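You operate a simulated robot arm through the tools that you are given. There is no shell and no other tool.

You run a simulated two-armed robot. Do the job below in one go: nothing can be reset, and whatever is moved stays where it is left.

Task
Put the silver iris on the top of the side bench. Take the orange mirror and put it on the top of the side bench. Close the lower drawer of the packing bench. Stack the box marked "pads" from the top of the packing bench on top of the box labelled "filters". Take the pot that says "epoxy" from the top of the packing bench and put it on the upper shelf of the open cabinet. Take the mounted lens from the top of the packing bench and put it on the silver window. Stack the pouch marked "57" from the top of the packing bench on top of the pouch marked "26". Open the desk files drawer. Do these in any order.

It is judged by the outcome, as a careful person would: the job done as asked, and still so three seconds after it is handed in. It fails if anything else is knocked over, pushed out of place, dropped, spilled or broken.

Robot
Two 7-joint arms with fingered hands on one trunk, on a base that moves. Base frame: it is fixed to the floor where the robot stands at the start and does not move with it; the origin is under the middle of the robot, x ahead of it, y to its left, z up; the surface under the hand at the start is at about z = 85. Units: cm, degrees, N and s.
The left shoulder is at the start at [7, 16.2, 122.1], the right one opposite. With the tool pointing down near the work surface each hand reaches from about 32 to 82 cm from the robot's upright axis, wherever it stands, measured 20 degrees to its own side. Places, roughly: desk files drawer [120, 150, 20]; green box, orange box, purple box [150, -200, 100]; green pot, grey pot [75, -175, 100]; lower drawer of the packing bench [150, -140, 60]; mounted lens [-50, -200, 100]; orange mirror (7x7x18 cm) [100, -30, 30]; pouch [-50, -175, 100]; silver iris (7x6x18 cm) [50, -10, 30]; silver window [-25, -200, 75]; top of the side bench [80, 0, 80]; upper shelf of the open cabinet [-130, 180, 50]. Payload 4 kg a hand.
The tool frame of a hand sits at the grasp point between the pads (the TCP): z along the fingers, y along the line on which they close. The tips reach 2.6 cm beyond it. The gripper opens to 13.2 cm; its body begins 7.3 cm behind the TCP. The gripper is a hand of 4 fingers: y runs from the thumb to the fingers, the wrist lies at [0, 0, -22.4] in the tool frame.
Orientation is that of the tool frame in the base frame, as [roll, pitch, yaw] about the fixed x, y, z axes, in that order (R = Rz(yaw) Ry(pitch) Rx(roll)). With the fingers straight down and closing along the base's y, the tool's x points along the base's -x, its y along +y and its z along -z.

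Tools
- The arms move only by the tool play_rows. It takes "left_motion", "right_motion" or both (then of equal length, played together; a hand with none holds still); each is a list of rows, each a list of 2 entries, a list of its own where there are three numbers: the shift along the tool's x, y, z in units of 500 mm (1.0 is 500 mm), then the turn, a rotation vector about the tool's x, y, z in units of 90 degrees (1.0 is 90 degrees). In form: [[[dx, dy, dz], [wx, wy, wz]], ...]. A call has 1 to 20 rows; each row is the pose to reach, as a shift and turn from the pose commanded when the call began, along the tool's axes at that moment. A call with a number of a shift or a turn outside -1 to 1 is refused whole. Each row takes 0.2 s and may step no farther than 5 cm and 8.6 degrees from the row before; otherwise, the whole call is refused. A pose out of reach is approached as far as the arm can. The call stops where the force on the tool passes 40 N (or 10 N more than at its start, if that is more) or the arm is blocked; 0.2 s more then pass. In this call time passes only in rows, and 0.2 s behind the last. It gives the time, the measured TCP pose, the force on the tool (base axes), the opening and the grip force at its end, in the units of the frame above (readings bear some noise), with the torque about the TCP (base axes, N m) and any sound that the robot's microphone picked up.
- Cameras (640 x 400 px; columns grow to the right, rows downward): "scene" is now at [13.08, 0.56, 143.22]; the picture's right is [-0.07, -1.00, 0.00], its down [-0.76, 0.05, -0.65] and it looks along [0.65, -0.04, -0.76] (base axes); focal length 272 px, centre (320, 200). "left" rides on the left gripper at [-7.3, 0.6, -9.4] in its tool frame; the picture's right is [-0.08, -1.00, 0.00], its down [0.78, -0.06, -0.62] and it looks along [0.62, -0.05, 0.79] (tool axes); focal length 230 px, centre (320, 200). "right" rides on the right gripper at [7.3, 0.6, -9.4] in its tool frame; the picture's right is [-0.08, 1.00, 0.00], its down [-0.79, -0.06, -0.62] and it looks along [-0.61, -0.05, 0.79] (tool axes); focal length 230 px, centre (320, 200). There is no depth. A picture from a camera that has moved, and an enlarged one, comes with that camera's place and axes in the base frame and with its lens. The place of the scene camera against the robot may be out by one fixed shift of up to 1.8 cm in any direction.
- grab_frame(camera): a new picture of that camera. It takes no simulated time.
- raise_lower(by): slides the trunk up (or, below 0, down) by that many cm; the arms and the scene camera ride with it, the base frame stays. It gives what a move gives, with no picture.
- base_move(legs): drives the robot by 1 to 6 legs, each [ahead, left, turn to the left] in cm, cm and degrees, along the robot's own axes; the way and the turn of a leg run together, so that a leg with both is an arc; at most 150 cm and 180 degrees a leg. The arms and the cameras ride along, it lands a little off, and it stops where it bumps. It gives what a move gives.
- finger_targets(finger1, finger2, finger3, thumb_bend, hand): sets how far each is bent, from 0 (flat) to 1 (curled in); at 0.3 the hand is open as for a grip, at 0.7 the pads meet at the TCP. One left out holds its place. A second passes; each finger stops where it meets its share of the squeeze, and holds until it gets a number again. It is the only way to open and close the hand. It gives what a move gives, with no picture; readings hold the bend of each and the force on the fingers (four entries, about 0 where the hand has none), thumb and palm.
- pan_tilt(pan, tilt): turns the head with the scene camera to pan (to the left, within 86 degrees either way) and tilt (down, from -29 to 69), counted from straight ahead of the robot. It gives what a move gives.
- inspect(camera, box): a new picture of the part [left, top, right, bottom] of that camera's present view, enlarged. It takes no simulated time.
- finish_job(): hands the job in; it is judged then, once.

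Places have to be worked out from the pictures, the camera data and where the tool is seen. Open the grippers and draw the arms clear of the work before you hand the job in, unless the task says otherwise.

The tools are called after "Call:" as name(argument=value, ...) on one line, values as JSON. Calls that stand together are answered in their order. play_rows: Moves the arms, as the interface text tells. Its arguments: {"type":"object","properties":{"left_motion":{"type":"array","items":{"type":"array"}},"right_motion":{"type":"array","items":{"type":"array"}}},"required":[]} The other tools are called the same way: raise_lower (by) moves the trunk up or down; finger_targets (finger1, finger2, finger3, thumb_bend, hand) moves the fingers one by one; base_move (legs) drives the base; pan_tilt (pan, tilt) turns the head that bears the scene camera; grab_frame (camera) takes a picture; inspect (camera, box) takes an enlarged picture of a part of a camera's view; finish_job () hands the job in.

At the start:

```text
time: 0.0
left_tcp_pos: [52.4, 19.53, 106.97]
left_orientation: [-180.0, 0.1, 180.0]
left_ft_force: [-0.2, 0.8, 0.6]
left_ft_torque: [0.02, 0.02, 0.0]
left_opening: 13.18
left_gripper_force: 0.0
left_shape: jaw
left_bend: [0.3, 0.3, 0.3, 0.3]
left_finger forces: [0.0, 0.0, 0.0, 0.0, 0.1, 0.1]
right_tcp_pos: [44.25, -19.54, 115.48]
right_orientation: [-180.0, 0.0, 180.0]
right_ft_force: [-0.3, 0.1, 1.1]
right_ft_torque: [0.04, -0.04, 0.0]
right_opening: 13.19
right_gripper_force: 0.1
right_shape: jaw
right_bend: [0.3, 0.3, 0.3, 0.3]
right_finger forces: [0.0, 0.0, 0.0, 0.0, 0.1, 0.0]
trunk travel left (down, up): [-70.0, 24.0]
robot x, y, heading: [0.49, 0.14, 0.1]
head pan, tilt (commanded): [-3.9, 49.6]
```

scene: 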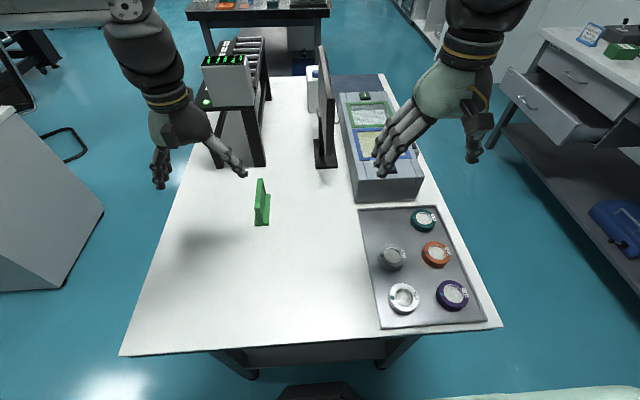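
right: 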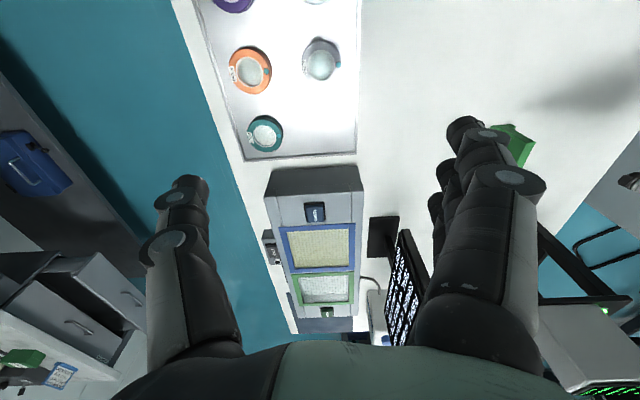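
left: 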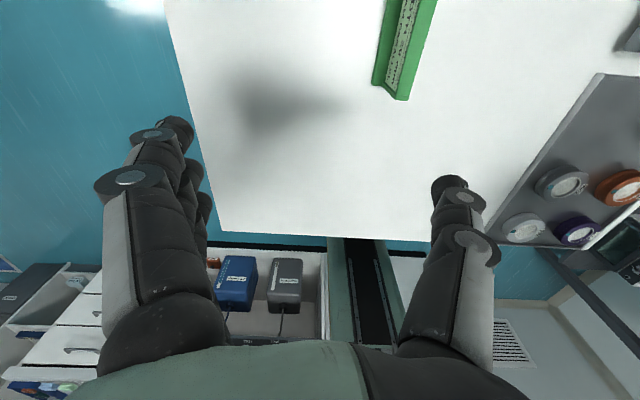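

I start by surveying the scene: the bench ahead seems to be the side bench, with a tray of lenses/optics on it. I look around with the head to find everything.

Call:
pan_tilt(pan=0, tilt=30)

Call:
grab_frame(camera="scene")

Call:
pan_tilt(pan=-60, tilt=20)

Call:
grab_frame(camera="scene")

Call:
pan_tilt(pan=60, tilt=20)

Call:
grab_frame(camera="scene")

```text
time: 0.8
left_tcp_pos: [52.39, 19.61, 107.04]
left_orientation: [180.0, 0.1, 179.9]
left_ft_force: [0.0, -0.2, 0.4]
left_ft_torque: [-0.01, 0.01, -0.01]
left_opening: 13.16
left_gripper_force: 0.0
left_shape: jaw
left_bend: [0.3, 0.3, 0.3, 0.3]
left_finger forces: [0.0, 0.0, 0.1, 0.1, 0.0, 0.1]
right_tcp_pos: [44.28, -19.39, 115.7]
right_orientation: [-180.0, 0.0, -180.0]
right_ft_force: [0.1, -0.4, 0.2]
right_ft_torque: [0.01, 0.03, -0.02]
right_opening: 13.2
right_gripper_force: 0.2
right_shape: jaw
right_bend: [0.3, 0.3, 0.3, 0.3]
right_finger forces: [0.0, 0.0, 0.0, 0.0, 0.0, 0.0]
trunk travel left (down, up): [-70.0, 24.0]
robot x, y, heading: [-0.12, -0.34, 0.0]
head pan, tilt (commanded): [0.0, 30.0]
```

```text
taken
camera scene: at [14.4, 1.09, 146.12], right [0.0, -1.0, 0.0], down [-0.5, 0.0, -0.87], along [0.87, 0.0, -0.5], focal length 272 px, centre (320, 200)
```

scene: 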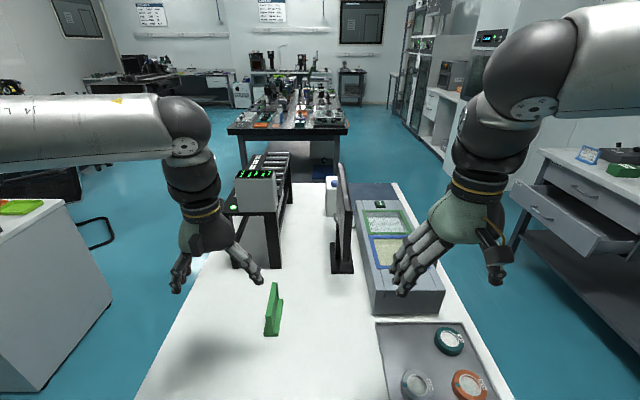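

```text
time: 2.1
left_tcp_pos: [52.35, 19.56, 107.04]
left_orientation: [-179.9, 0.0, 179.9]
left_ft_force: [0.2, 0.6, -0.5]
left_ft_torque: [0.02, 0.01, 0.02]
left_opening: 13.21
left_gripper_force: 0.1
left_shape: jaw
left_bend: [0.3, 0.3, 0.3, 0.3]
left_finger forces: [0.0, 0.1, 0.0, 0.0, 0.1, 0.1]
right_tcp_pos: [44.23, -19.39, 115.61]
right_orientation: [-179.9, 0.0, 180.0]
right_ft_force: [-0.1, 0.2, 0.2]
right_ft_torque: [0.0, 0.01, 0.03]
right_opening: 13.18
right_gripper_force: 0.0
right_shape: jaw
right_bend: [0.3, 0.3, 0.3, 0.3]
right_finger forces: [0.0, 0.0, 0.0, 0.0, 0.0, 0.0]
trunk travel left (down, up): [-70.0, 24.0]
robot x, y, heading: [0.01, 0.11, -0.2]
head pan, tilt (commanded): [-60.0, 20.0]
```

```text
taken
camera scene: at [10.03, -6.97, 147.73], right [-0.87, -0.5, 0.0], down [-0.17, 0.3, -0.94], along [0.47, -0.81, -0.34], focal length 272 px, centre (320, 200)
```

scene: 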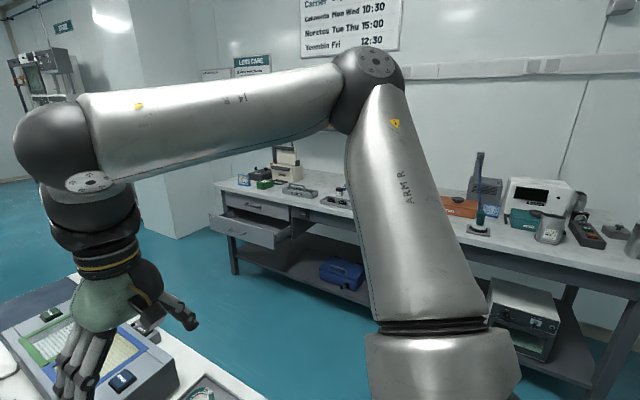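

```text
time: 4.1
left_tcp_pos: [52.28, 19.53, 107.05]
left_orientation: [-180.0, 0.0, -179.9]
left_ft_force: [-0.2, 0.1, 0.0]
left_ft_torque: [-0.03, 0.02, 0.0]
left_opening: 13.17
left_gripper_force: 0.0
left_shape: jaw
left_bend: [0.3, 0.3, 0.3, 0.3]
left_finger forces: [0.0, 0.0, 0.0, 0.0, 0.1, 0.0]
right_tcp_pos: [44.33, -19.5, 115.55]
right_orientation: [180.0, -0.1, -180.0]
right_ft_force: [-0.1, 0.2, 0.6]
right_ft_torque: [0.0, -0.03, 0.03]
right_opening: 13.2
right_gripper_force: 0.0
right_shape: jaw
right_bend: [0.3, 0.3, 0.3, 0.3]
right_finger forces: [0.0, 0.1, 0.0, 0.0, 0.1, 0.0]
trunk travel left (down, up): [-70.0, 24.0]
robot x, y, heading: [0.26, 0.29, 0.2]
head pan, tilt (commanded): [60.0, 20.0]
```

```text
taken
camera scene: at [10.02, 9.15, 147.73], right [0.87, -0.5, 0.0], down [-0.17, -0.3, -0.94], along [0.47, 0.81, -0.34], focal length 272 px, centre (320, 200)
```

scene: 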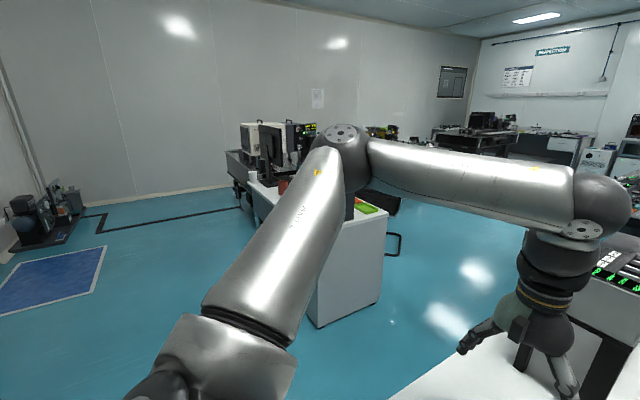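

The packing bench runs along the right wall. I look further to both sides before moving the base.

Call:
pan_tilt(pan=86, tilt=25)

Call:
grab_frame(camera="scene")

Call:
pan_tilt(pan=-86, tilt=15)

Call:
grab_frame(camera="scene")

```text
time: 5.0
left_tcp_pos: [52.27, 19.62, 107.02]
left_orientation: [179.9, 0.0, 179.9]
left_ft_force: [0.6, -0.8, 0.4]
left_ft_torque: [0.01, -0.01, -0.02]
left_opening: 13.17
left_gripper_force: 0.1
left_shape: jaw
left_bend: [0.3, 0.3, 0.3, 0.3]
left_finger forces: [0.0, 0.1, 0.1, 0.1, 0.0, 0.0]
right_tcp_pos: [44.38, -19.59, 115.54]
right_orientation: [-180.0, 0.0, -180.0]
right_ft_force: [-0.2, -0.1, -0.3]
right_ft_torque: [0.02, 0.03, -0.02]
right_opening: 13.19
right_gripper_force: 0.1
right_shape: jaw
right_bend: [0.3, 0.3, 0.3, 0.3]
right_finger forces: [0.1, 0.1, 0.0, 0.0, 0.0, 0.1]
trunk travel left (down, up): [-70.0, 24.0]
robot x, y, heading: [0.08, 0.0, 0.0]
head pan, tilt (commanded): [85.9, 25.0]
```

```text
taken
camera scene: at [6.02, 10.28, 146.92], right [1.0, -0.07, 0.0], down [-0.03, -0.42, -0.91], along [0.06, 0.9, -0.42], focal length 272 px, centre (320, 200)
```

scene: 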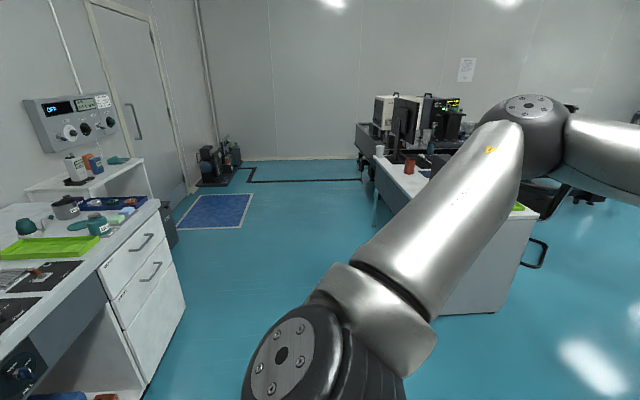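

```text
time: 7.6
left_tcp_pos: [52.37, 19.5, 107.02]
left_orientation: [180.0, -0.1, -180.0]
left_ft_force: [-0.1, -0.1, 0.0]
left_ft_torque: [0.0, 0.0, 0.0]
left_opening: 13.19
left_gripper_force: 0.0
left_shape: jaw
left_bend: [0.3, 0.3, 0.3, 0.3]
left_finger forces: [0.1, 0.0, 0.1, 0.0, 0.0, 0.0]
right_tcp_pos: [44.23, -19.55, 115.58]
right_orientation: [-180.0, 0.0, -180.0]
right_ft_force: [-0.2, 0.8, 0.8]
right_ft_torque: [0.02, 0.03, -0.02]
right_opening: 13.2
right_gripper_force: 0.1
right_shape: jaw
right_bend: [0.3, 0.3, 0.3, 0.3]
right_finger forces: [0.1, 0.0, 0.0, 0.0, 0.0, 0.0]
trunk travel left (down, up): [-70.0, 24.0]
robot x, y, heading: [-0.14, -0.28, 0.4]
head pan, tilt (commanded): [-85.9, 15.0]
```

```text
taken
camera scene: at [6.03, -8.23, 148.54], right [-1.0, -0.07, 0.0], down [-0.02, 0.26, -0.97], along [0.07, -0.96, -0.26], focal length 272 px, centre (320, 200)
```

scene: 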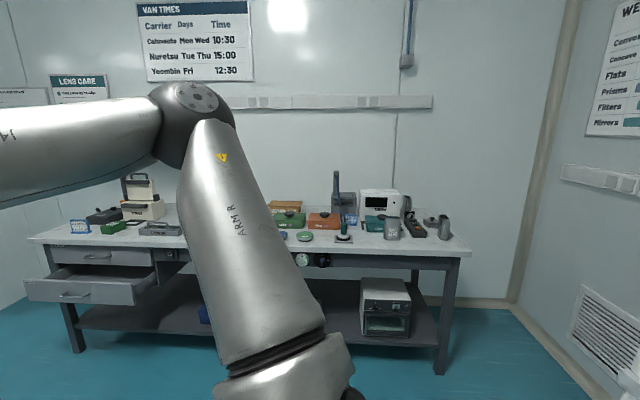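

The way behind seems open. I back the base off 40 cm from the side bench, then turn right to view the packing bench and the area behind.

Call:
base_move(legs=[[-40, 0, 0], [0, 0, -90]])

Call:
pan_tilt(pan=0, tilt=25)

Call:
grab_frame(camera="scene")

Call:
pan_tilt(pan=75, tilt=40)

Call:
grab_frame(camera="scene")

Call:
pan_tilt(pan=-80, tilt=30)

Call:
grab_frame(camera="scene")

```text
time: 13.4
left_tcp_pos: [-8.91, -49.05, 106.43]
left_orientation: [-179.0, -0.3, 100.5]
left_ft_force: [-0.1, -0.1, 0.6]
left_ft_torque: [-0.02, 0.03, 0.03]
left_opening: 13.2
left_gripper_force: 0.1
left_shape: jaw
left_bend: [0.3, 0.3, 0.3, 0.3]
left_finger forces: [0.0, 0.0, 0.0, 0.1, 0.0, 0.0]
right_tcp_pos: [-48.28, -48.28, 115.12]
right_orientation: [-178.2, -1.1, 101.3]
right_ft_force: [0.2, -0.6, 0.7]
right_ft_torque: [-0.01, 0.01, 0.0]
right_opening: 13.18
right_gripper_force: 0.1
right_shape: jaw
right_bend: [0.3, 0.3, 0.3, 0.3]
right_finger forces: [0.1, 0.0, 0.0, 0.1, 0.0, 0.1]
trunk travel left (down, up): [-70.0, 24.0]
robot x, y, heading: [-39.71, -0.89, -79.6]
head pan, tilt (commanded): [-85.9, 15.0]
stopped in leg 2: the robot was blocked; the commanded pose is now the measured one
```

```text
time: 15.0
left_tcp_pos: [-8.98, -49.31, 106.07]
left_orientation: [-178.9, -0.6, 100.3]
left_ft_force: [0.0, -1.4, -1.3]
left_ft_torque: [-0.01, 0.01, -0.01]
left_opening: 13.18
left_gripper_force: 0.1
left_shape: jaw
left_bend: [0.3, 0.3, 0.3, 0.3]
left_finger forces: [0.1, 0.0, 0.1, 0.1, 0.1, 0.0]
right_tcp_pos: [-48.46, -48.55, 115.2]
right_orientation: [-178.2, -1.0, 101.0]
right_ft_force: [0.5, -0.8, 0.3]
right_ft_torque: [-0.02, 0.0, 0.0]
right_opening: 13.16
right_gripper_force: 0.0
right_shape: jaw
right_bend: [0.3, 0.3, 0.3, 0.3]
right_finger forces: [0.1, 0.0, 0.0, 0.0, 0.0, 0.0]
trunk travel left (down, up): [-70.0, 24.0]
robot x, y, heading: [-39.77, -0.87, -79.7]
head pan, tilt (commanded): [0.0, 25.0]
```

```text
taken
camera scene: at [-34.0, -14.59, 146.76], right [-0.98, -0.18, 0.02], down [-0.09, 0.42, -0.9], along [0.15, -0.89, -0.43], focal length 272 px, centre (320, 200)
```

scene: 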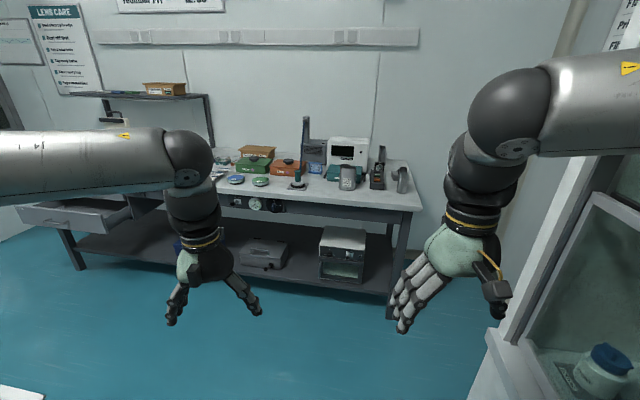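

```text
time: 16.4
left_tcp_pos: [-8.9, -49.39, 106.19]
left_orientation: [-179.0, -0.6, 100.4]
left_ft_force: [-0.5, 0.0, -0.6]
left_ft_torque: [0.0, 0.02, -0.01]
left_opening: 13.17
left_gripper_force: 0.0
left_shape: jaw
left_bend: [0.3, 0.3, 0.3, 0.3]
left_finger forces: [0.1, 0.1, 0.1, 0.0, 0.0, 0.0]
right_tcp_pos: [-48.41, -48.47, 115.0]
right_orientation: [-178.0, -1.0, 101.1]
right_ft_force: [-0.3, 0.2, -0.6]
right_ft_torque: [0.05, 0.0, 0.01]
right_opening: 13.18
right_gripper_force: 0.0
right_shape: jaw
right_bend: [0.3, 0.3, 0.3, 0.3]
right_finger forces: [0.1, 0.1, 0.0, 0.0, 0.1, 0.0]
trunk travel left (down, up): [-70.0, 24.0]
robot x, y, heading: [-39.11, -0.51, -79.8]
head pan, tilt (commanded): [75.0, 40.0]
```

```text
taken
camera scene: at [-27.26, -6.19, 144.36], right [-0.08, -1.0, 0.0], down [-0.66, 0.06, -0.75], along [0.75, -0.06, -0.66], focal length 272 px, centre (320, 200)
```

scene: 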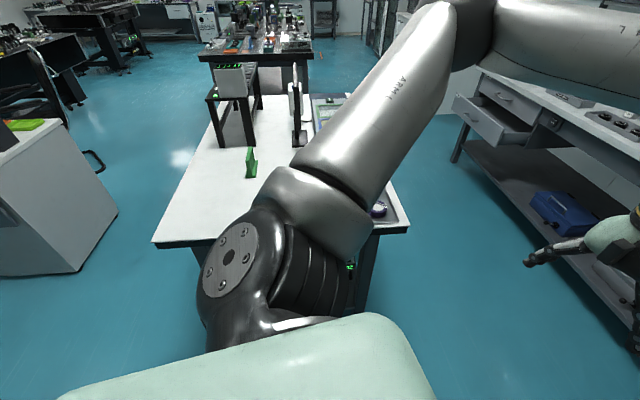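

```text
time: 18.8
left_tcp_pos: [-8.99, -49.28, 106.24]
left_orientation: [-179.0, -0.5, 100.4]
left_ft_force: [1.3, -0.3, 0.6]
left_ft_torque: [-0.01, 0.01, 0.02]
left_opening: 13.19
left_gripper_force: 0.0
left_shape: jaw
left_bend: [0.3, 0.3, 0.3, 0.3]
left_finger forces: [0.0, 0.0, 0.1, 0.1, 0.0, 0.1]
right_tcp_pos: [-48.38, -48.34, 115.13]
right_orientation: [-178.1, -1.0, 101.1]
right_ft_force: [0.5, 0.1, 1.3]
right_ft_torque: [0.0, -0.04, -0.02]
right_opening: 13.19
right_gripper_force: 0.1
right_shape: jaw
right_bend: [0.3, 0.3, 0.3, 0.3]
right_finger forces: [0.0, 0.1, 0.1, 0.0, 0.0, 0.0]
trunk travel left (down, up): [-70.0, 24.0]
robot x, y, heading: [-39.46, -0.99, -79.3]
head pan, tilt (commanded): [-80.0, 30.0]
```

```text
taken
camera scene: at [-44.22, -8.63, 146.2], right [-0.35, 0.94, 0.01], down [0.45, 0.18, -0.87], along [-0.82, -0.3, -0.49], focal length 272 px, centre (320, 200)
```

scene: 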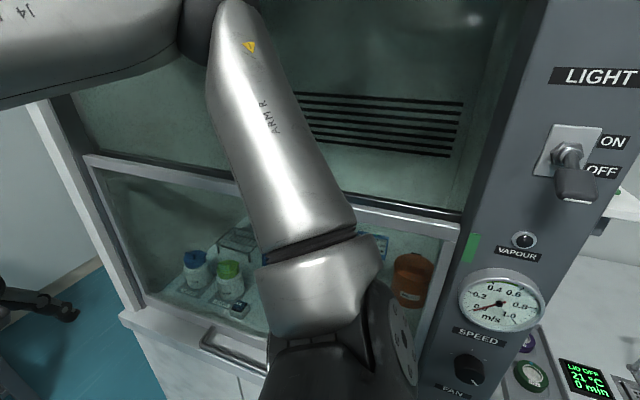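

The turn was stopped at -79.6°: the right elbow met a fume hood standing behind. I slide left away from it, then ahead into the open aisle.

Call:
base_move(legs=[[0, 12, 0], [40, 5, 0], [0, 0, -10]])

Call:
pan_tilt(pan=-70, tilt=30)

Call:
grab_frame(camera="scene")

Call:
pan_tilt(pan=0, tilt=30)

Call:
grab_frame(camera="scene")

Call:
pan_tilt(pan=70, tilt=35)

Call:
grab_frame(camera="scene")

```text
time: 22.9
left_tcp_pos: [3.14, -90.47, 106.92]
left_orientation: [-180.0, -0.1, 89.3]
left_ft_force: [-0.4, -0.1, 1.1]
left_ft_torque: [0.0, -0.02, -0.04]
left_opening: 13.18
left_gripper_force: 0.0
left_shape: jaw
left_bend: [0.3, 0.3, 0.3, 0.3]
left_finger forces: [0.0, 0.0, 0.0, 0.0, 0.0, 0.0]
right_tcp_pos: [-35.57, -81.89, 115.19]
right_orientation: [-179.4, -0.4, 89.9]
right_ft_force: [-0.5, -0.9, 1.7]
right_ft_torque: [-0.02, -0.03, 0.02]
right_opening: 13.2
right_gripper_force: 0.0
right_shape: jaw
right_bend: [0.3, 0.3, 0.3, 0.3]
right_finger forces: [0.1, 0.1, 0.1, 0.1, 0.0, 0.1]
trunk travel left (down, up): [-70.0, 24.0]
robot x, y, heading: [-15.73, -37.71, -90.5]
head pan, tilt (commanded): [-80.0, 30.0]
```

```text
time: 23.6
left_tcp_pos: [3.18, -90.38, 107.11]
left_orientation: [180.0, 0.1, 89.5]
left_ft_force: [0.1, 0.5, -0.4]
left_ft_torque: [-0.01, 0.01, 0.02]
left_opening: 13.19
left_gripper_force: 0.0
left_shape: jaw
left_bend: [0.3, 0.3, 0.3, 0.3]
left_finger forces: [0.1, 0.1, 0.0, 0.1, 0.0, 0.0]
right_tcp_pos: [-35.59, -81.84, 115.31]
right_orientation: [-179.4, -0.6, 89.9]
right_ft_force: [-0.2, -0.2, -0.2]
right_ft_torque: [0.01, 0.03, -0.02]
right_opening: 13.19
right_gripper_force: 0.1
right_shape: jaw
right_bend: [0.3, 0.3, 0.3, 0.3]
right_finger forces: [0.1, 0.0, 0.1, 0.1, 0.1, 0.0]
trunk travel left (down, up): [-70.0, 24.0]
robot x, y, heading: [-15.96, -37.64, -90.6]
head pan, tilt (commanded): [-70.0, 30.0]
```

```text
taken
camera scene: at [-24.21, -44.78, 146.12], right [-0.33, 0.94, 0.0], down [0.47, 0.17, -0.87], along [-0.82, -0.29, -0.5], focal length 272 px, centre (320, 200)
```

scene: 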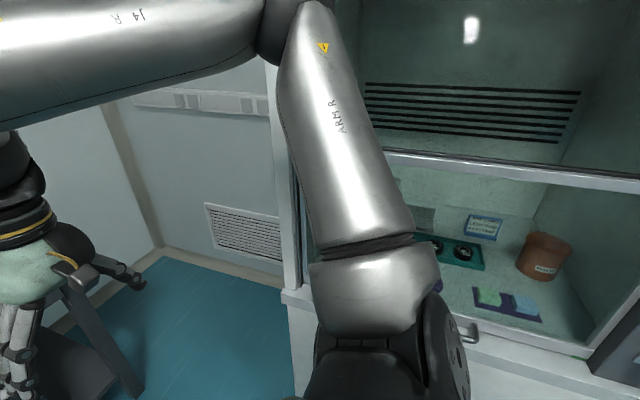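

```text
time: 25.0
left_tcp_pos: [3.16, -90.41, 107.05]
left_orientation: [179.9, 0.0, 89.4]
left_ft_force: [-0.1, 0.1, 0.7]
left_ft_torque: [-0.01, -0.02, -0.02]
left_opening: 13.22
left_gripper_force: 0.1
left_shape: jaw
left_bend: [0.3, 0.3, 0.3, 0.3]
left_finger forces: [0.0, 0.1, 0.1, 0.0, 0.0, 0.1]
right_tcp_pos: [-35.63, -81.85, 115.22]
right_orientation: [-179.4, -0.5, 89.8]
right_ft_force: [0.3, -0.1, -0.2]
right_ft_torque: [0.0, -0.04, -0.03]
right_opening: 13.18
right_gripper_force: 0.2
right_shape: jaw
right_bend: [0.3, 0.3, 0.3, 0.3]
right_finger forces: [0.0, 0.0, 0.0, 0.0, 0.1, 0.0]
trunk travel left (down, up): [-70.0, 24.0]
robot x, y, heading: [-15.91, -37.97, -90.7]
head pan, tilt (commanded): [0.0, 30.0]
```

```text
taken
camera scene: at [-15.73, -50.83, 146.12], right [-1.0, 0.01, 0.0], down [0.01, 0.5, -0.87], along [-0.01, -0.87, -0.5], focal length 272 px, centre (320, 200)
```

scene: 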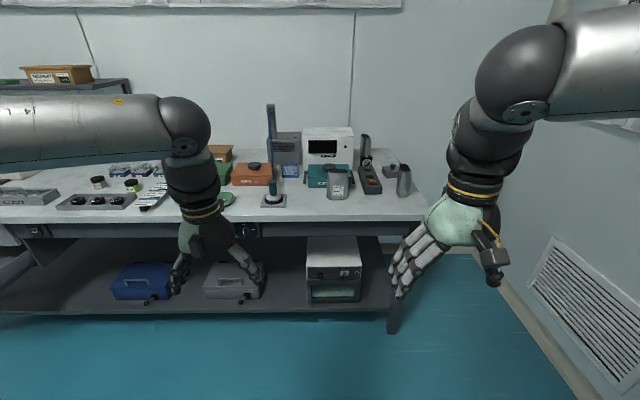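

```text
time: 26.4
left_tcp_pos: [3.14, -90.28, 107.06]
left_orientation: [180.0, -0.1, 89.4]
left_ft_force: [0.8, 0.0, 0.4]
left_ft_torque: [0.02, 0.0, 0.01]
left_opening: 13.19
left_gripper_force: 0.0
left_shape: jaw
left_bend: [0.3, 0.3, 0.3, 0.3]
left_finger forces: [0.1, 0.1, 0.0, 0.1, 0.0, 0.0]
right_tcp_pos: [-35.6, -81.82, 115.26]
right_orientation: [-179.4, -0.5, 89.9]
right_ft_force: [-0.5, 0.3, 0.6]
right_ft_torque: [-0.01, -0.01, 0.03]
right_opening: 13.18
right_gripper_force: 0.1
right_shape: jaw
right_bend: [0.3, 0.3, 0.3, 0.3]
right_finger forces: [0.0, 0.1, 0.0, 0.0, 0.0, 0.0]
trunk travel left (down, up): [-70.0, 24.0]
robot x, y, heading: [-15.56, -37.79, -90.5]
head pan, tilt (commanded): [70.0, 35.0]
```

```text
taken
camera scene: at [-7.39, -44.89, 145.35], right [-0.35, -0.94, 0.0], down [-0.54, 0.2, -0.82], along [0.77, -0.29, -0.57], focal length 272 px, centre (320, 200)
```

scene: 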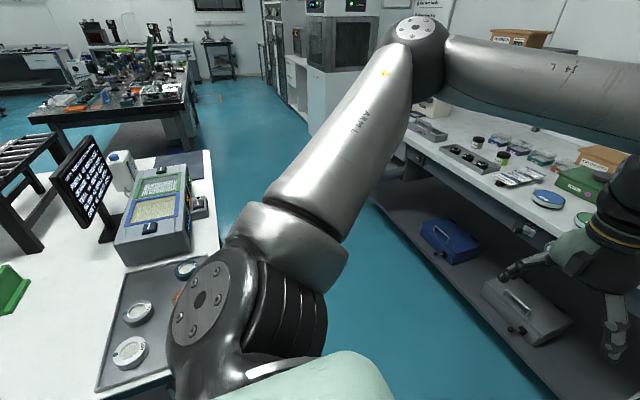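

I now have clear aisle space. I zoom in on the packing bench to identify the objects.

Call:
pan_tilt(pan=0, tilt=30)

Call:
inspect(camera="scene", box=[210, 90, 430, 228])

Call:
inspect(camera="scene", box=[0, 60, 220, 240])

```text
time: 27.9
left_tcp_pos: [3.29, -90.37, 107.03]
left_orientation: [-180.0, 0.1, 89.4]
left_ft_force: [-0.1, -0.3, -0.4]
left_ft_torque: [0.0, -0.02, 0.0]
left_opening: 13.2
left_gripper_force: 0.0
left_shape: jaw
left_bend: [0.3, 0.3, 0.3, 0.3]
left_finger forces: [0.0, 0.1, 0.0, 0.1, 0.0, 0.0]
right_tcp_pos: [-35.64, -81.84, 115.28]
right_orientation: [-179.4, -0.5, 89.9]
right_ft_force: [-0.2, 0.7, 0.8]
right_ft_torque: [0.02, 0.02, -0.01]
right_opening: 13.19
right_gripper_force: 0.1
right_shape: jaw
right_bend: [0.3, 0.3, 0.3, 0.3]
right_finger forces: [0.1, 0.0, 0.0, 0.0, 0.1, 0.0]
trunk travel left (down, up): [-70.0, 24.0]
robot x, y, heading: [-15.94, -37.7, -90.5]
head pan, tilt (commanded): [0.0, 30.0]
```

```text
2.90 times, centred on (320, 159) of scene
camera zoom: at [-15.72, -50.82, 146.12], right [-1.0, 0.01, 0.0], down [0.01, 0.5, -0.87], along [-0.01, -0.87, -0.5], focal length 789 px, centre (320, 319)
```

zoom: 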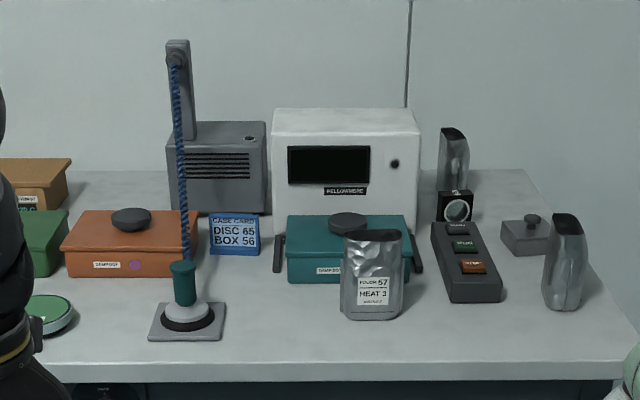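

```text
2.22 times, centred on (110, 150) of scene
camera zoom: at [-15.72, -50.82, 146.12], right [-1.0, 0.01, 0.0], down [0.01, 0.5, -0.87], along [-0.01, -0.87, -0.5], focal length 605 px, centre (787, 311)
```

zoom: 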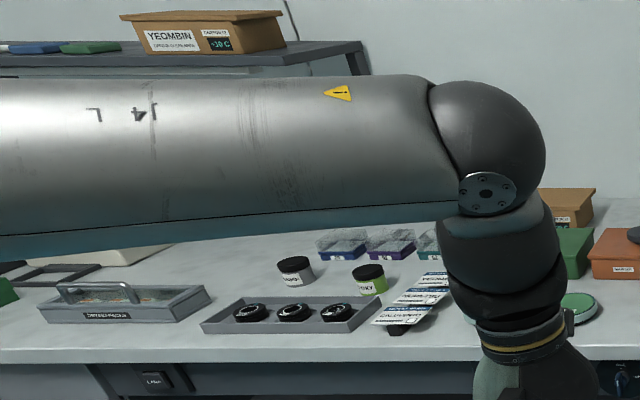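

The pouches, lens and rope tool are at the right part of the packing bench (front edge about y=-135). I drive closer, shifted to the right, for a better look.

Call:
base_move(legs=[[35, -12, 0]])

Call:
pan_tilt(pan=0, tilt=40)

Call:
grab_frame(camera="scene")

Call:
grab_frame(camera="right")

Call:
grab_frame(camera="left")

```text
time: 30.2
left_tcp_pos: [-9.3, -124.6, 107.16]
left_orientation: [179.9, 0.0, 89.1]
left_ft_force: [-0.1, 0.8, 0.4]
left_ft_torque: [-0.02, 0.02, 0.03]
left_opening: 13.2
left_gripper_force: 0.1
left_shape: jaw
left_bend: [0.3, 0.3, 0.3, 0.3]
left_finger forces: [0.0, 0.0, 0.0, 0.1, 0.0, 0.1]
right_tcp_pos: [-48.03, -115.97, 115.2]
right_orientation: [-179.3, -0.4, 89.6]
right_ft_force: [1.1, -0.4, 0.1]
right_ft_torque: [0.03, -0.01, 0.02]
right_opening: 13.19
right_gripper_force: 0.1
right_shape: jaw
right_bend: [0.3, 0.3, 0.3, 0.3]
right_finger forces: [0.0, 0.1, 0.0, 0.0, 0.1, 0.1]
trunk travel left (down, up): [-70.0, 24.0]
robot x, y, heading: [-27.89, -72.21, -91.0]
head pan, tilt (commanded): [0.0, 30.0]
```

```text
time: 30.9
left_tcp_pos: [-9.3, -124.7, 106.98]
left_orientation: [-180.0, -0.1, 89.2]
left_ft_force: [-0.1, -0.5, 0.6]
left_ft_torque: [0.0, 0.0, 0.0]
left_opening: 13.17
left_gripper_force: 0.1
left_shape: jaw
left_bend: [0.3, 0.3, 0.3, 0.3]
left_finger forces: [0.1, 0.0, 0.0, 0.0, 0.1, 0.0]
right_tcp_pos: [-48.03, -116.18, 115.22]
right_orientation: [-179.4, -0.6, 89.7]
right_ft_force: [0.4, 0.2, 0.0]
right_ft_torque: [0.0, -0.03, 0.0]
right_opening: 13.21
right_gripper_force: 0.0
right_shape: jaw
right_bend: [0.3, 0.3, 0.3, 0.3]
right_finger forces: [0.0, 0.1, 0.0, 0.0, 0.1, 0.0]
trunk travel left (down, up): [-70.0, 24.0]
robot x, y, heading: [-28.2, -72.22, -90.8]
head pan, tilt (commanded): [0.0, 40.0]
```

```text
taken
camera scene: at [-28.03, -84.64, 144.58], right [-1.0, 0.01, 0.0], down [0.01, 0.64, -0.77], along [-0.01, -0.77, -0.64], focal length 272 px, centre (320, 200)
```

scene: 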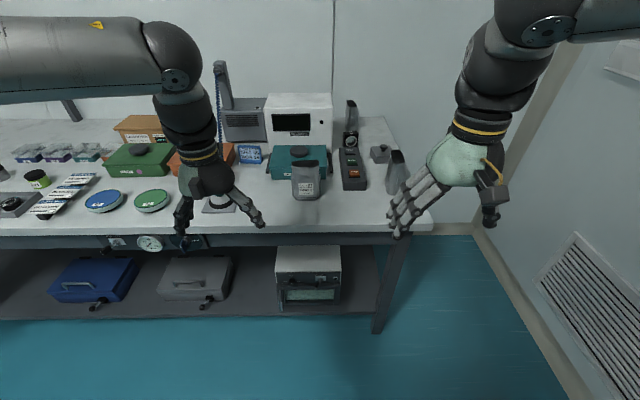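

```text
taken
camera right: at [-47.33, -108.93, 124.66], right [1.0, -0.08, -0.01], down [-0.06, -0.79, 0.61], along [-0.06, -0.61, -0.79], focal length 230 px, centre (320, 200)
```

right: 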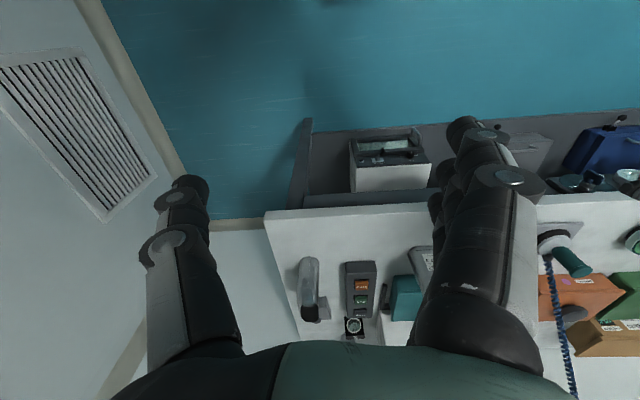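

```text
taken
camera left: at [-8.71, -132.14, 116.39], right [-1.0, -0.06, 0.0], down [-0.05, 0.78, 0.62], along [-0.04, 0.62, -0.79], focal length 230 px, centre (320, 200)
```

left: 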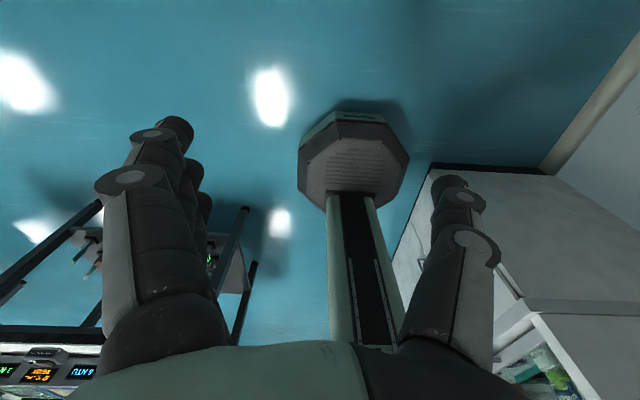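

The bench is now well in view. I zoom in on the pouches, lens and surroundings.

Call:
inspect(camera="scene", box=[200, 85, 440, 235])

Call:
inspect(camera="scene", box=[0, 85, 200, 225])

Call:
inspect(camera="right", box=[260, 190, 440, 350])

```text
2.67 times, centred on (320, 160) of scene
camera zoom: at [-28.03, -84.64, 144.58], right [-1.0, 0.01, 0.0], down [0.01, 0.64, -0.77], along [-0.01, -0.77, -0.64], focal length 726 px, centre (320, 307)
```

zoom: 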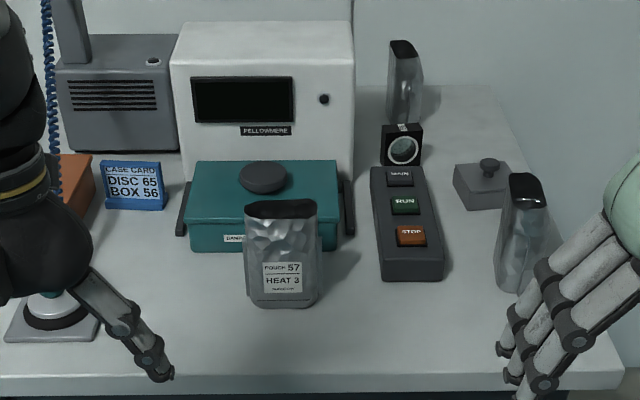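

```text
2.86 times, centred on (100, 155) of scene
camera zoom: at [-28.03, -84.64, 144.58], right [-1.0, 0.01, 0.0], down [0.01, 0.64, -0.77], along [-0.01, -0.77, -0.64], focal length 778 px, centre (949, 329)
```

zoom: 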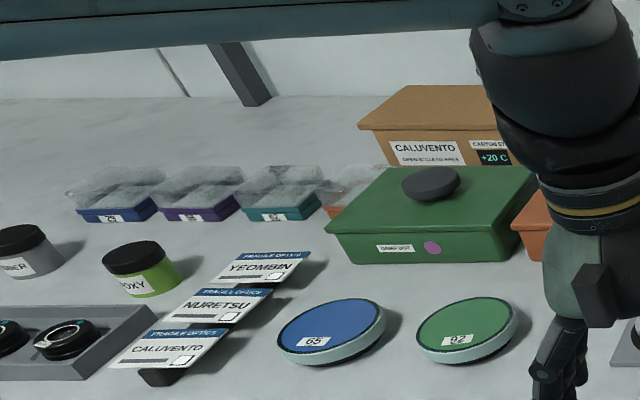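

```text
2.50 times, centred on (350, 270) of right
camera zoom: at [-47.33, -108.93, 124.66], right [1.0, -0.08, -0.01], down [-0.06, -0.79, 0.61], along [-0.06, -0.61, -0.79], focal length 575 px, centre (245, 25)
```

zoom: 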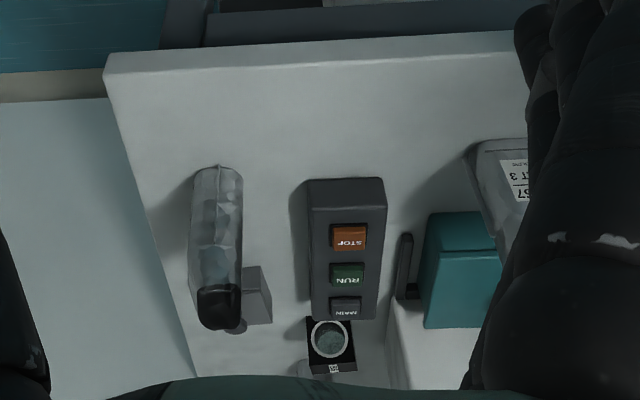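

I see pouch 57, two other silver pouches, the mounted lens and the "EPOXY" pot. I raise the trunk to see behind the teal box and find the silver window.

Call:
raise_lower(by=23)

Call:
pan_tilt(pan=0, tilt=42)

Call:
inspect(camera="scene", box=[200, 100, 440, 250])

Call:
inspect(camera="right", box=[260, 170, 460, 350])

```text
time: 33.3
left_tcp_pos: [-9.2, -124.83, 130.05]
left_orientation: [-180.0, 0.0, 89.2]
left_ft_force: [-0.3, -0.6, -0.3]
left_ft_torque: [-0.01, -0.01, -0.01]
left_opening: 13.19
left_gripper_force: 0.1
left_shape: jaw
left_bend: [0.3, 0.3, 0.3, 0.3]
left_finger forces: [0.0, 0.1, 0.1, 0.0, 0.0, 0.0]
right_tcp_pos: [-48.05, -116.11, 138.34]
right_orientation: [-179.5, -0.5, 89.7]
right_ft_force: [-0.3, 0.0, 0.3]
right_ft_torque: [0.01, 0.02, 0.02]
right_opening: 13.19
right_gripper_force: 0.1
right_shape: jaw
right_bend: [0.3, 0.3, 0.3, 0.3]
right_finger forces: [0.1, 0.0, 0.0, 0.1, 0.0, 0.0]
trunk travel left (down, up): [-93.0, 1.0]
robot x, y, heading: [-28.07, -72.11, -90.7]
head pan, tilt (commanded): [0.0, 40.0]
```

```text
time: 33.9
left_tcp_pos: [-9.35, -124.76, 130.0]
left_orientation: [180.0, 0.0, 89.3]
left_ft_force: [0.5, 0.2, 0.3]
left_ft_torque: [-0.02, -0.01, -0.02]
left_opening: 13.21
left_gripper_force: 0.0
left_shape: jaw
left_bend: [0.3, 0.3, 0.3, 0.3]
left_finger forces: [0.0, 0.1, 0.0, 0.0, 0.0, 0.0]
right_tcp_pos: [-47.97, -116.17, 138.1]
right_orientation: [-179.4, -0.5, 89.6]
right_ft_force: [0.9, 0.4, 0.3]
right_ft_torque: [0.02, -0.02, 0.0]
right_opening: 13.19
right_gripper_force: 0.0
right_shape: jaw
right_bend: [0.3, 0.3, 0.3, 0.3]
right_finger forces: [0.0, 0.0, 0.0, 0.1, 0.0, 0.0]
trunk travel left (down, up): [-93.0, 1.0]
robot x, y, heading: [-27.94, -71.73, -91.1]
head pan, tilt (commanded): [0.0, 42.0]
```

```text
2.67 times, centred on (320, 175) of scene
camera zoom: at [-28.01, -84.43, 167.29], right [-1.0, 0.01, 0.0], down [0.01, 0.67, -0.74], along [-0.01, -0.74, -0.67], focal length 726 px, centre (320, 267)
```

zoom: 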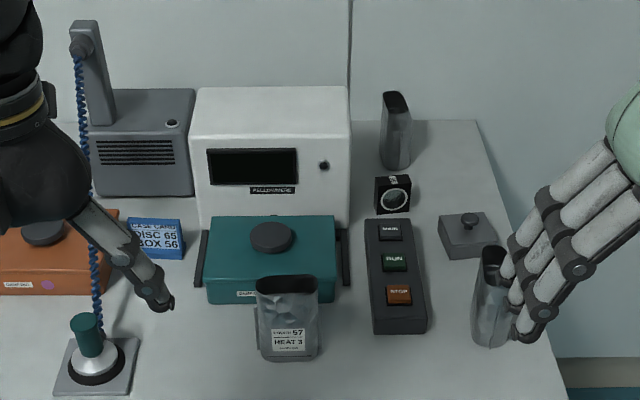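

```text
2.22 times, centred on (360, 260) of right
camera zoom: at [-47.31, -108.88, 147.68], right [1.0, -0.08, -0.01], down [-0.06, -0.79, 0.61], along [-0.06, -0.61, -0.79], focal length 511 px, centre (231, 67)
```

zoom: 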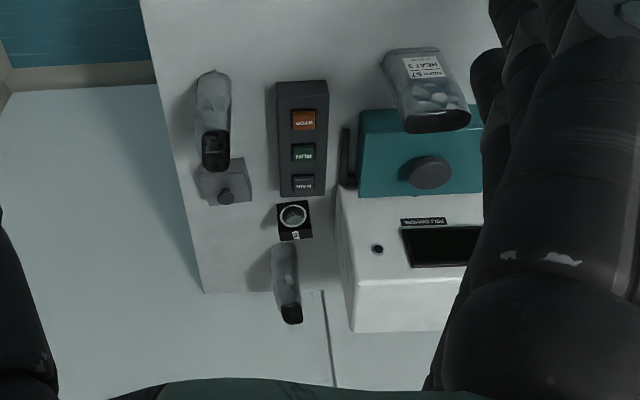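

No silver window is visible yet; it may be hidden behind the teal box. I move the right hand forward at height (z≈138, above everything) to look down into the gap.

Call:
play_rows(right_motion=[[[-0.09, 0, 0], [0, 0, 0]], [[-0.18, 0, 0], [0, 0, 0]], [[-0.27, 0, 0], [0, 0, 0]], [[-0.36, 0, 0], [0, 0, 0]], [[-0.45, 0, 0], [0, 0, 0]], [[-0.54, 0, 0], [0, 0, 0]], [[-0.63, 0, 0], [0, 0, 0]], [[-0.7, 0, 0], [0, 0, 0]], [[-0.7, 0.08, 0], [0, 0, 0]], [[-0.7, 0.16, 0], [0, 0, 0]], [[-0.7, 0.24, 0], [0, 0, 0]], [[-0.7, 0.32, 0], [0, 0, 0]]])

Call:
grab_frame(camera="right")

Call:
grab_frame(camera="scene")

```text
time: 36.5
left_tcp_pos: [-9.18, -124.8, 129.84]
left_orientation: [-179.9, -0.1, 89.1]
left_ft_force: [-1.1, -1.2, -0.1]
left_ft_torque: [0.03, 0.02, 0.0]
left_opening: 13.19
left_gripper_force: 0.0
left_shape: jaw
left_bend: [0.3, 0.3, 0.3, 0.3]
left_finger forces: [0.0, 0.0, 0.0, 0.0, 0.0, 0.0]
right_tcp_pos: [-52.34, -129.3, 130.16]
right_orientation: [179.7, 0.7, 89.7]
right_ft_force: [-0.9, -0.6, -0.2]
right_ft_torque: [0.04, 0.01, -0.03]
right_opening: 13.16
right_gripper_force: 0.0
right_shape: jaw
right_bend: [0.3, 0.3, 0.3, 0.3]
right_finger forces: [0.1, 0.0, 0.1, 0.0, 0.0, 0.0]
right hand out of reach, approached as far as the arm can: row 1, 2, 3, 4, 5, 6, 7, 8, 9, 10, 11, 12
trunk travel left (down, up): [-93.0, 1.0]
robot x, y, heading: [-28.09, -72.21, -90.8]
head pan, tilt (commanded): [0.0, 42.0]
```

```text
taken
camera right: at [-51.74, -121.91, 139.45], right [1.0, -0.08, 0.01], down [-0.07, -0.78, 0.63], along [-0.05, -0.62, -0.78], focal length 230 px, centre (320, 200)
```

right: 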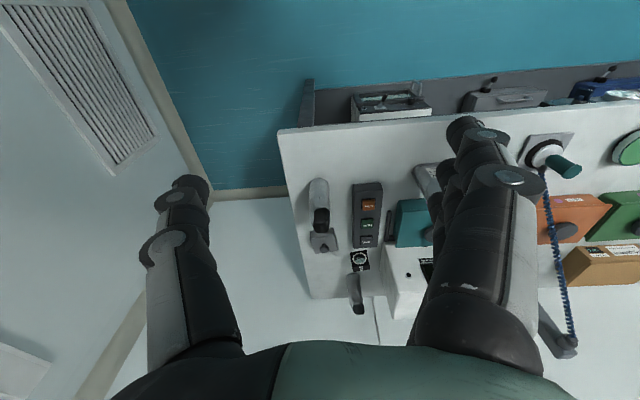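

```text
taken
camera scene: at [-27.92, -84.53, 167.29], right [-1.0, 0.01, 0.0], down [0.01, 0.67, -0.74], along [-0.01, -0.74, -0.67], focal length 272 px, centre (320, 200)
```

scene: 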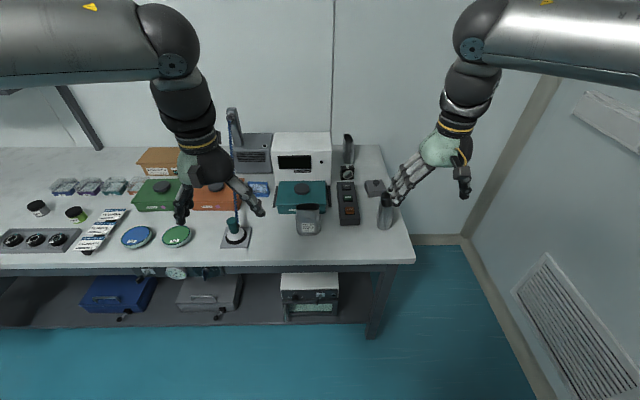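

The right arm is at its reach limit at this height. I drive the base 27 cm closer instead, with the hands staying above everything (z≈130).

Call:
base_move(legs=[[27, 0, 0]])

Call:
grab_frame(camera="right")

Call:
pan_tilt(pan=0, tilt=52)

Call:
grab_frame(camera="scene")

```text
time: 38.5
left_tcp_pos: [-9.82, -151.28, 130.24]
left_orientation: [179.9, 0.1, 89.1]
left_ft_force: [0.4, 0.2, -0.2]
left_ft_torque: [-0.01, 0.0, -0.03]
left_opening: 13.21
left_gripper_force: 0.1
left_shape: jaw
left_bend: [0.3, 0.3, 0.3, 0.3]
left_finger forces: [0.0, 0.1, 0.0, 0.1, 0.0, 0.0]
right_tcp_pos: [-52.84, -155.62, 130.31]
right_orientation: [179.6, 0.8, 89.6]
right_ft_force: [0.2, 0.7, -0.5]
right_ft_torque: [-0.04, 0.0, 0.01]
right_opening: 13.18
right_gripper_force: 0.1
right_shape: jaw
right_bend: [0.3, 0.3, 0.3, 0.3]
right_finger forces: [0.0, 0.1, 0.0, 0.0, 0.0, 0.0]
trunk travel left (down, up): [-93.0, 1.0]
robot x, y, heading: [-28.63, -98.97, -91.0]
head pan, tilt (commanded): [0.0, 42.0]
```

```text
taken
camera right: at [-52.31, -148.31, 139.61], right [1.0, -0.08, 0.01], down [-0.07, -0.78, 0.63], along [-0.05, -0.63, -0.78], focal length 230 px, centre (320, 200)
```

right: 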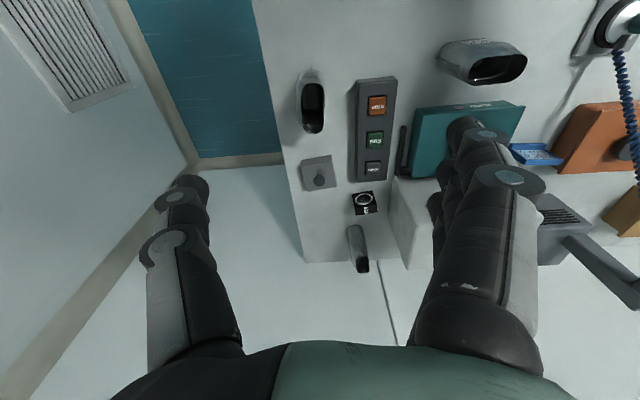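

```text
time: 39.2
left_tcp_pos: [-9.85, -151.49, 130.11]
left_orientation: [-180.0, 0.0, 89.0]
left_ft_force: [0.5, -0.3, -0.2]
left_ft_torque: [0.01, 0.03, -0.02]
left_opening: 13.19
left_gripper_force: 0.0
left_shape: jaw
left_bend: [0.3, 0.3, 0.3, 0.3]
left_finger forces: [0.1, 0.1, 0.0, 0.0, 0.0, 0.1]
right_tcp_pos: [-52.9, -155.93, 130.1]
right_orientation: [179.6, 0.6, 89.6]
right_ft_force: [-0.3, 0.0, 0.1]
right_ft_torque: [-0.04, 0.01, -0.03]
right_opening: 13.18
right_gripper_force: 0.1
right_shape: jaw
right_bend: [0.3, 0.3, 0.3, 0.3]
right_finger forces: [0.0, 0.1, 0.1, 0.0, 0.0, 0.0]
trunk travel left (down, up): [-93.0, 1.0]
robot x, y, heading: [-28.13, -99.04, -90.9]
head pan, tilt (commanded): [0.0, 52.0]
```

```text
taken
camera scene: at [-28.42, -110.37, 165.91], right [-1.0, 0.02, 0.0], down [0.01, 0.79, -0.62], along [-0.01, -0.62, -0.79], focal length 272 px, centre (320, 200)
```

scene: 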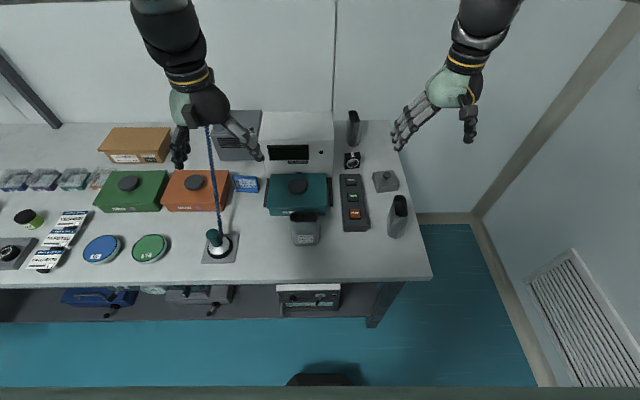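

I zoom in to see the pouch tops, the back area, and the labels.

Call:
inspect(camera="scene", box=[200, 100, 440, 250])

Call:
inspect(camera="right", box=[270, 20, 450, 290])

Call:
inspect(camera="right", box=[400, 0, 640, 200])

```text
2.67 times, centred on (320, 175) of scene
camera zoom: at [-28.42, -110.37, 165.91], right [-1.0, 0.02, 0.0], down [0.01, 0.79, -0.62], along [-0.01, -0.62, -0.79], focal length 726 px, centre (320, 267)
```

zoom: 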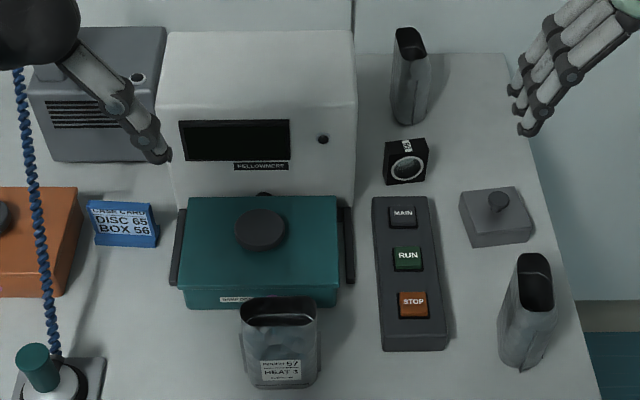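

```text
1.48 times, centred on (360, 155) of right
camera zoom: at [-52.32, -148.58, 139.5], right [1.0, -0.08, 0.01], down [-0.07, -0.78, 0.63], along [-0.05, -0.62, -0.78], focal length 341 px, centre (261, 267)
```

zoom: 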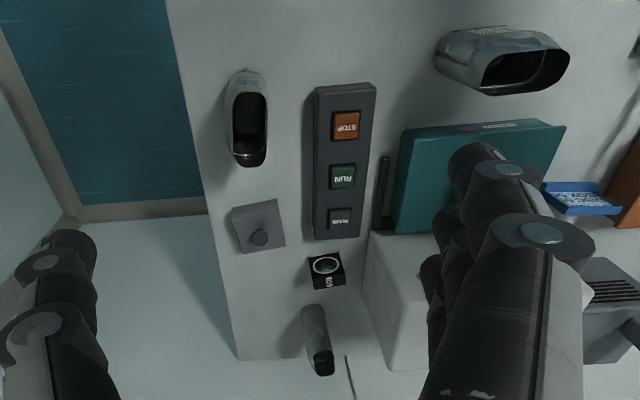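

```text
2.00 times, centred on (520, 100) of right
camera zoom: at [-52.32, -148.58, 139.5], right [1.0, -0.08, 0.01], down [-0.07, -0.78, 0.63], along [-0.05, -0.62, -0.78], focal length 460 px, centre (-80, 400)
```

zoom: 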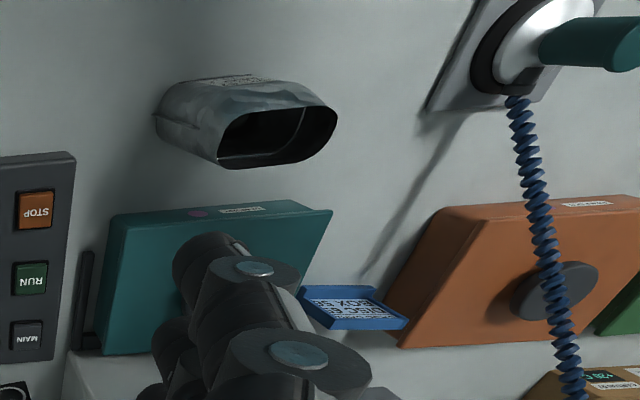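

The pouches are open-topped cups. The silver window still isn't visible, so I back off and lower the trunk to look under the bench and at its rear from a low angle.

Call:
base_move(legs=[[-42, 0, 0]])

Call:
raise_lower(by=-85)

Call:
pan_tilt(pan=0, tilt=5)

Call:
grab_frame(camera="scene")

```text
time: 41.8
left_tcp_pos: [-9.07, -109.12, 129.93]
left_orientation: [-180.0, -0.1, 89.2]
left_ft_force: [-0.2, -0.6, -0.5]
left_ft_torque: [0.02, 0.01, 0.0]
left_opening: 13.19
left_gripper_force: 0.1
left_shape: jaw
left_bend: [0.3, 0.3, 0.3, 0.3]
left_finger forces: [0.0, 0.0, 0.0, 0.1, 0.0, 0.1]
right_tcp_pos: [-52.0, -113.66, 130.03]
right_orientation: [179.6, 0.6, 89.8]
right_ft_force: [0.9, -0.5, -0.3]
right_ft_torque: [0.02, -0.01, -0.03]
right_opening: 13.19
right_gripper_force: 0.1
right_shape: jaw
right_bend: [0.3, 0.3, 0.3, 0.3]
right_finger forces: [0.0, 0.0, 0.0, 0.1, 0.0, 0.1]
trunk travel left (down, up): [-93.0, 1.0]
robot x, y, heading: [-27.81, -56.56, -90.7]
head pan, tilt (commanded): [0.0, 52.0]
```

```text
refused: -85 is not a number from -40 to 40
```

```text
time: 42.9
left_tcp_pos: [-9.09, -108.98, 130.06]
left_orientation: [180.0, -0.1, 89.2]
left_ft_force: [0.4, 0.1, -0.3]
left_ft_torque: [-0.04, 0.0, 0.02]
left_opening: 13.22
left_gripper_force: 0.0
left_shape: jaw
left_bend: [0.3, 0.3, 0.3, 0.3]
left_finger forces: [0.0, 0.0, 0.0, 0.0, 0.0, 0.0]
right_tcp_pos: [-52.21, -113.38, 130.13]
right_orientation: [179.6, 0.7, 89.7]
right_ft_force: [-0.4, 0.5, 0.6]
right_ft_torque: [0.03, -0.01, -0.01]
right_opening: 13.19
right_gripper_force: 0.0
right_shape: jaw
right_bend: [0.3, 0.3, 0.3, 0.3]
right_finger forces: [0.2, 0.1, 0.1, 0.0, 0.0, 0.0]
trunk travel left (down, up): [-93.0, 1.0]
robot x, y, heading: [-27.9, -56.43, -90.8]
head pan, tilt (commanded): [0.0, 5.0]
```

```text
taken
camera scene: at [-27.78, -69.55, 173.15], right [-1.0, 0.01, 0.0], down [0.0, 0.09, -1.0], along [-0.01, -1.0, -0.09], focal length 272 px, centre (320, 200)
```

scene: 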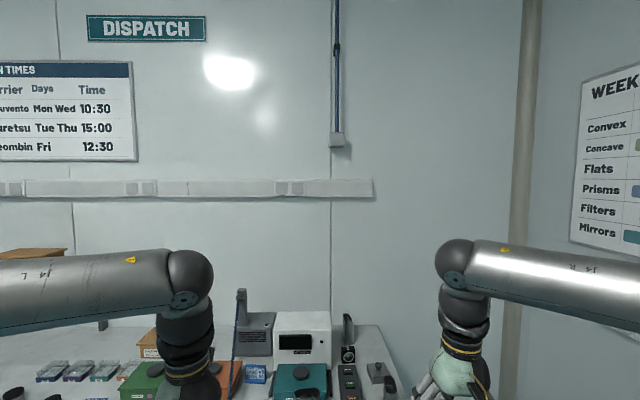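

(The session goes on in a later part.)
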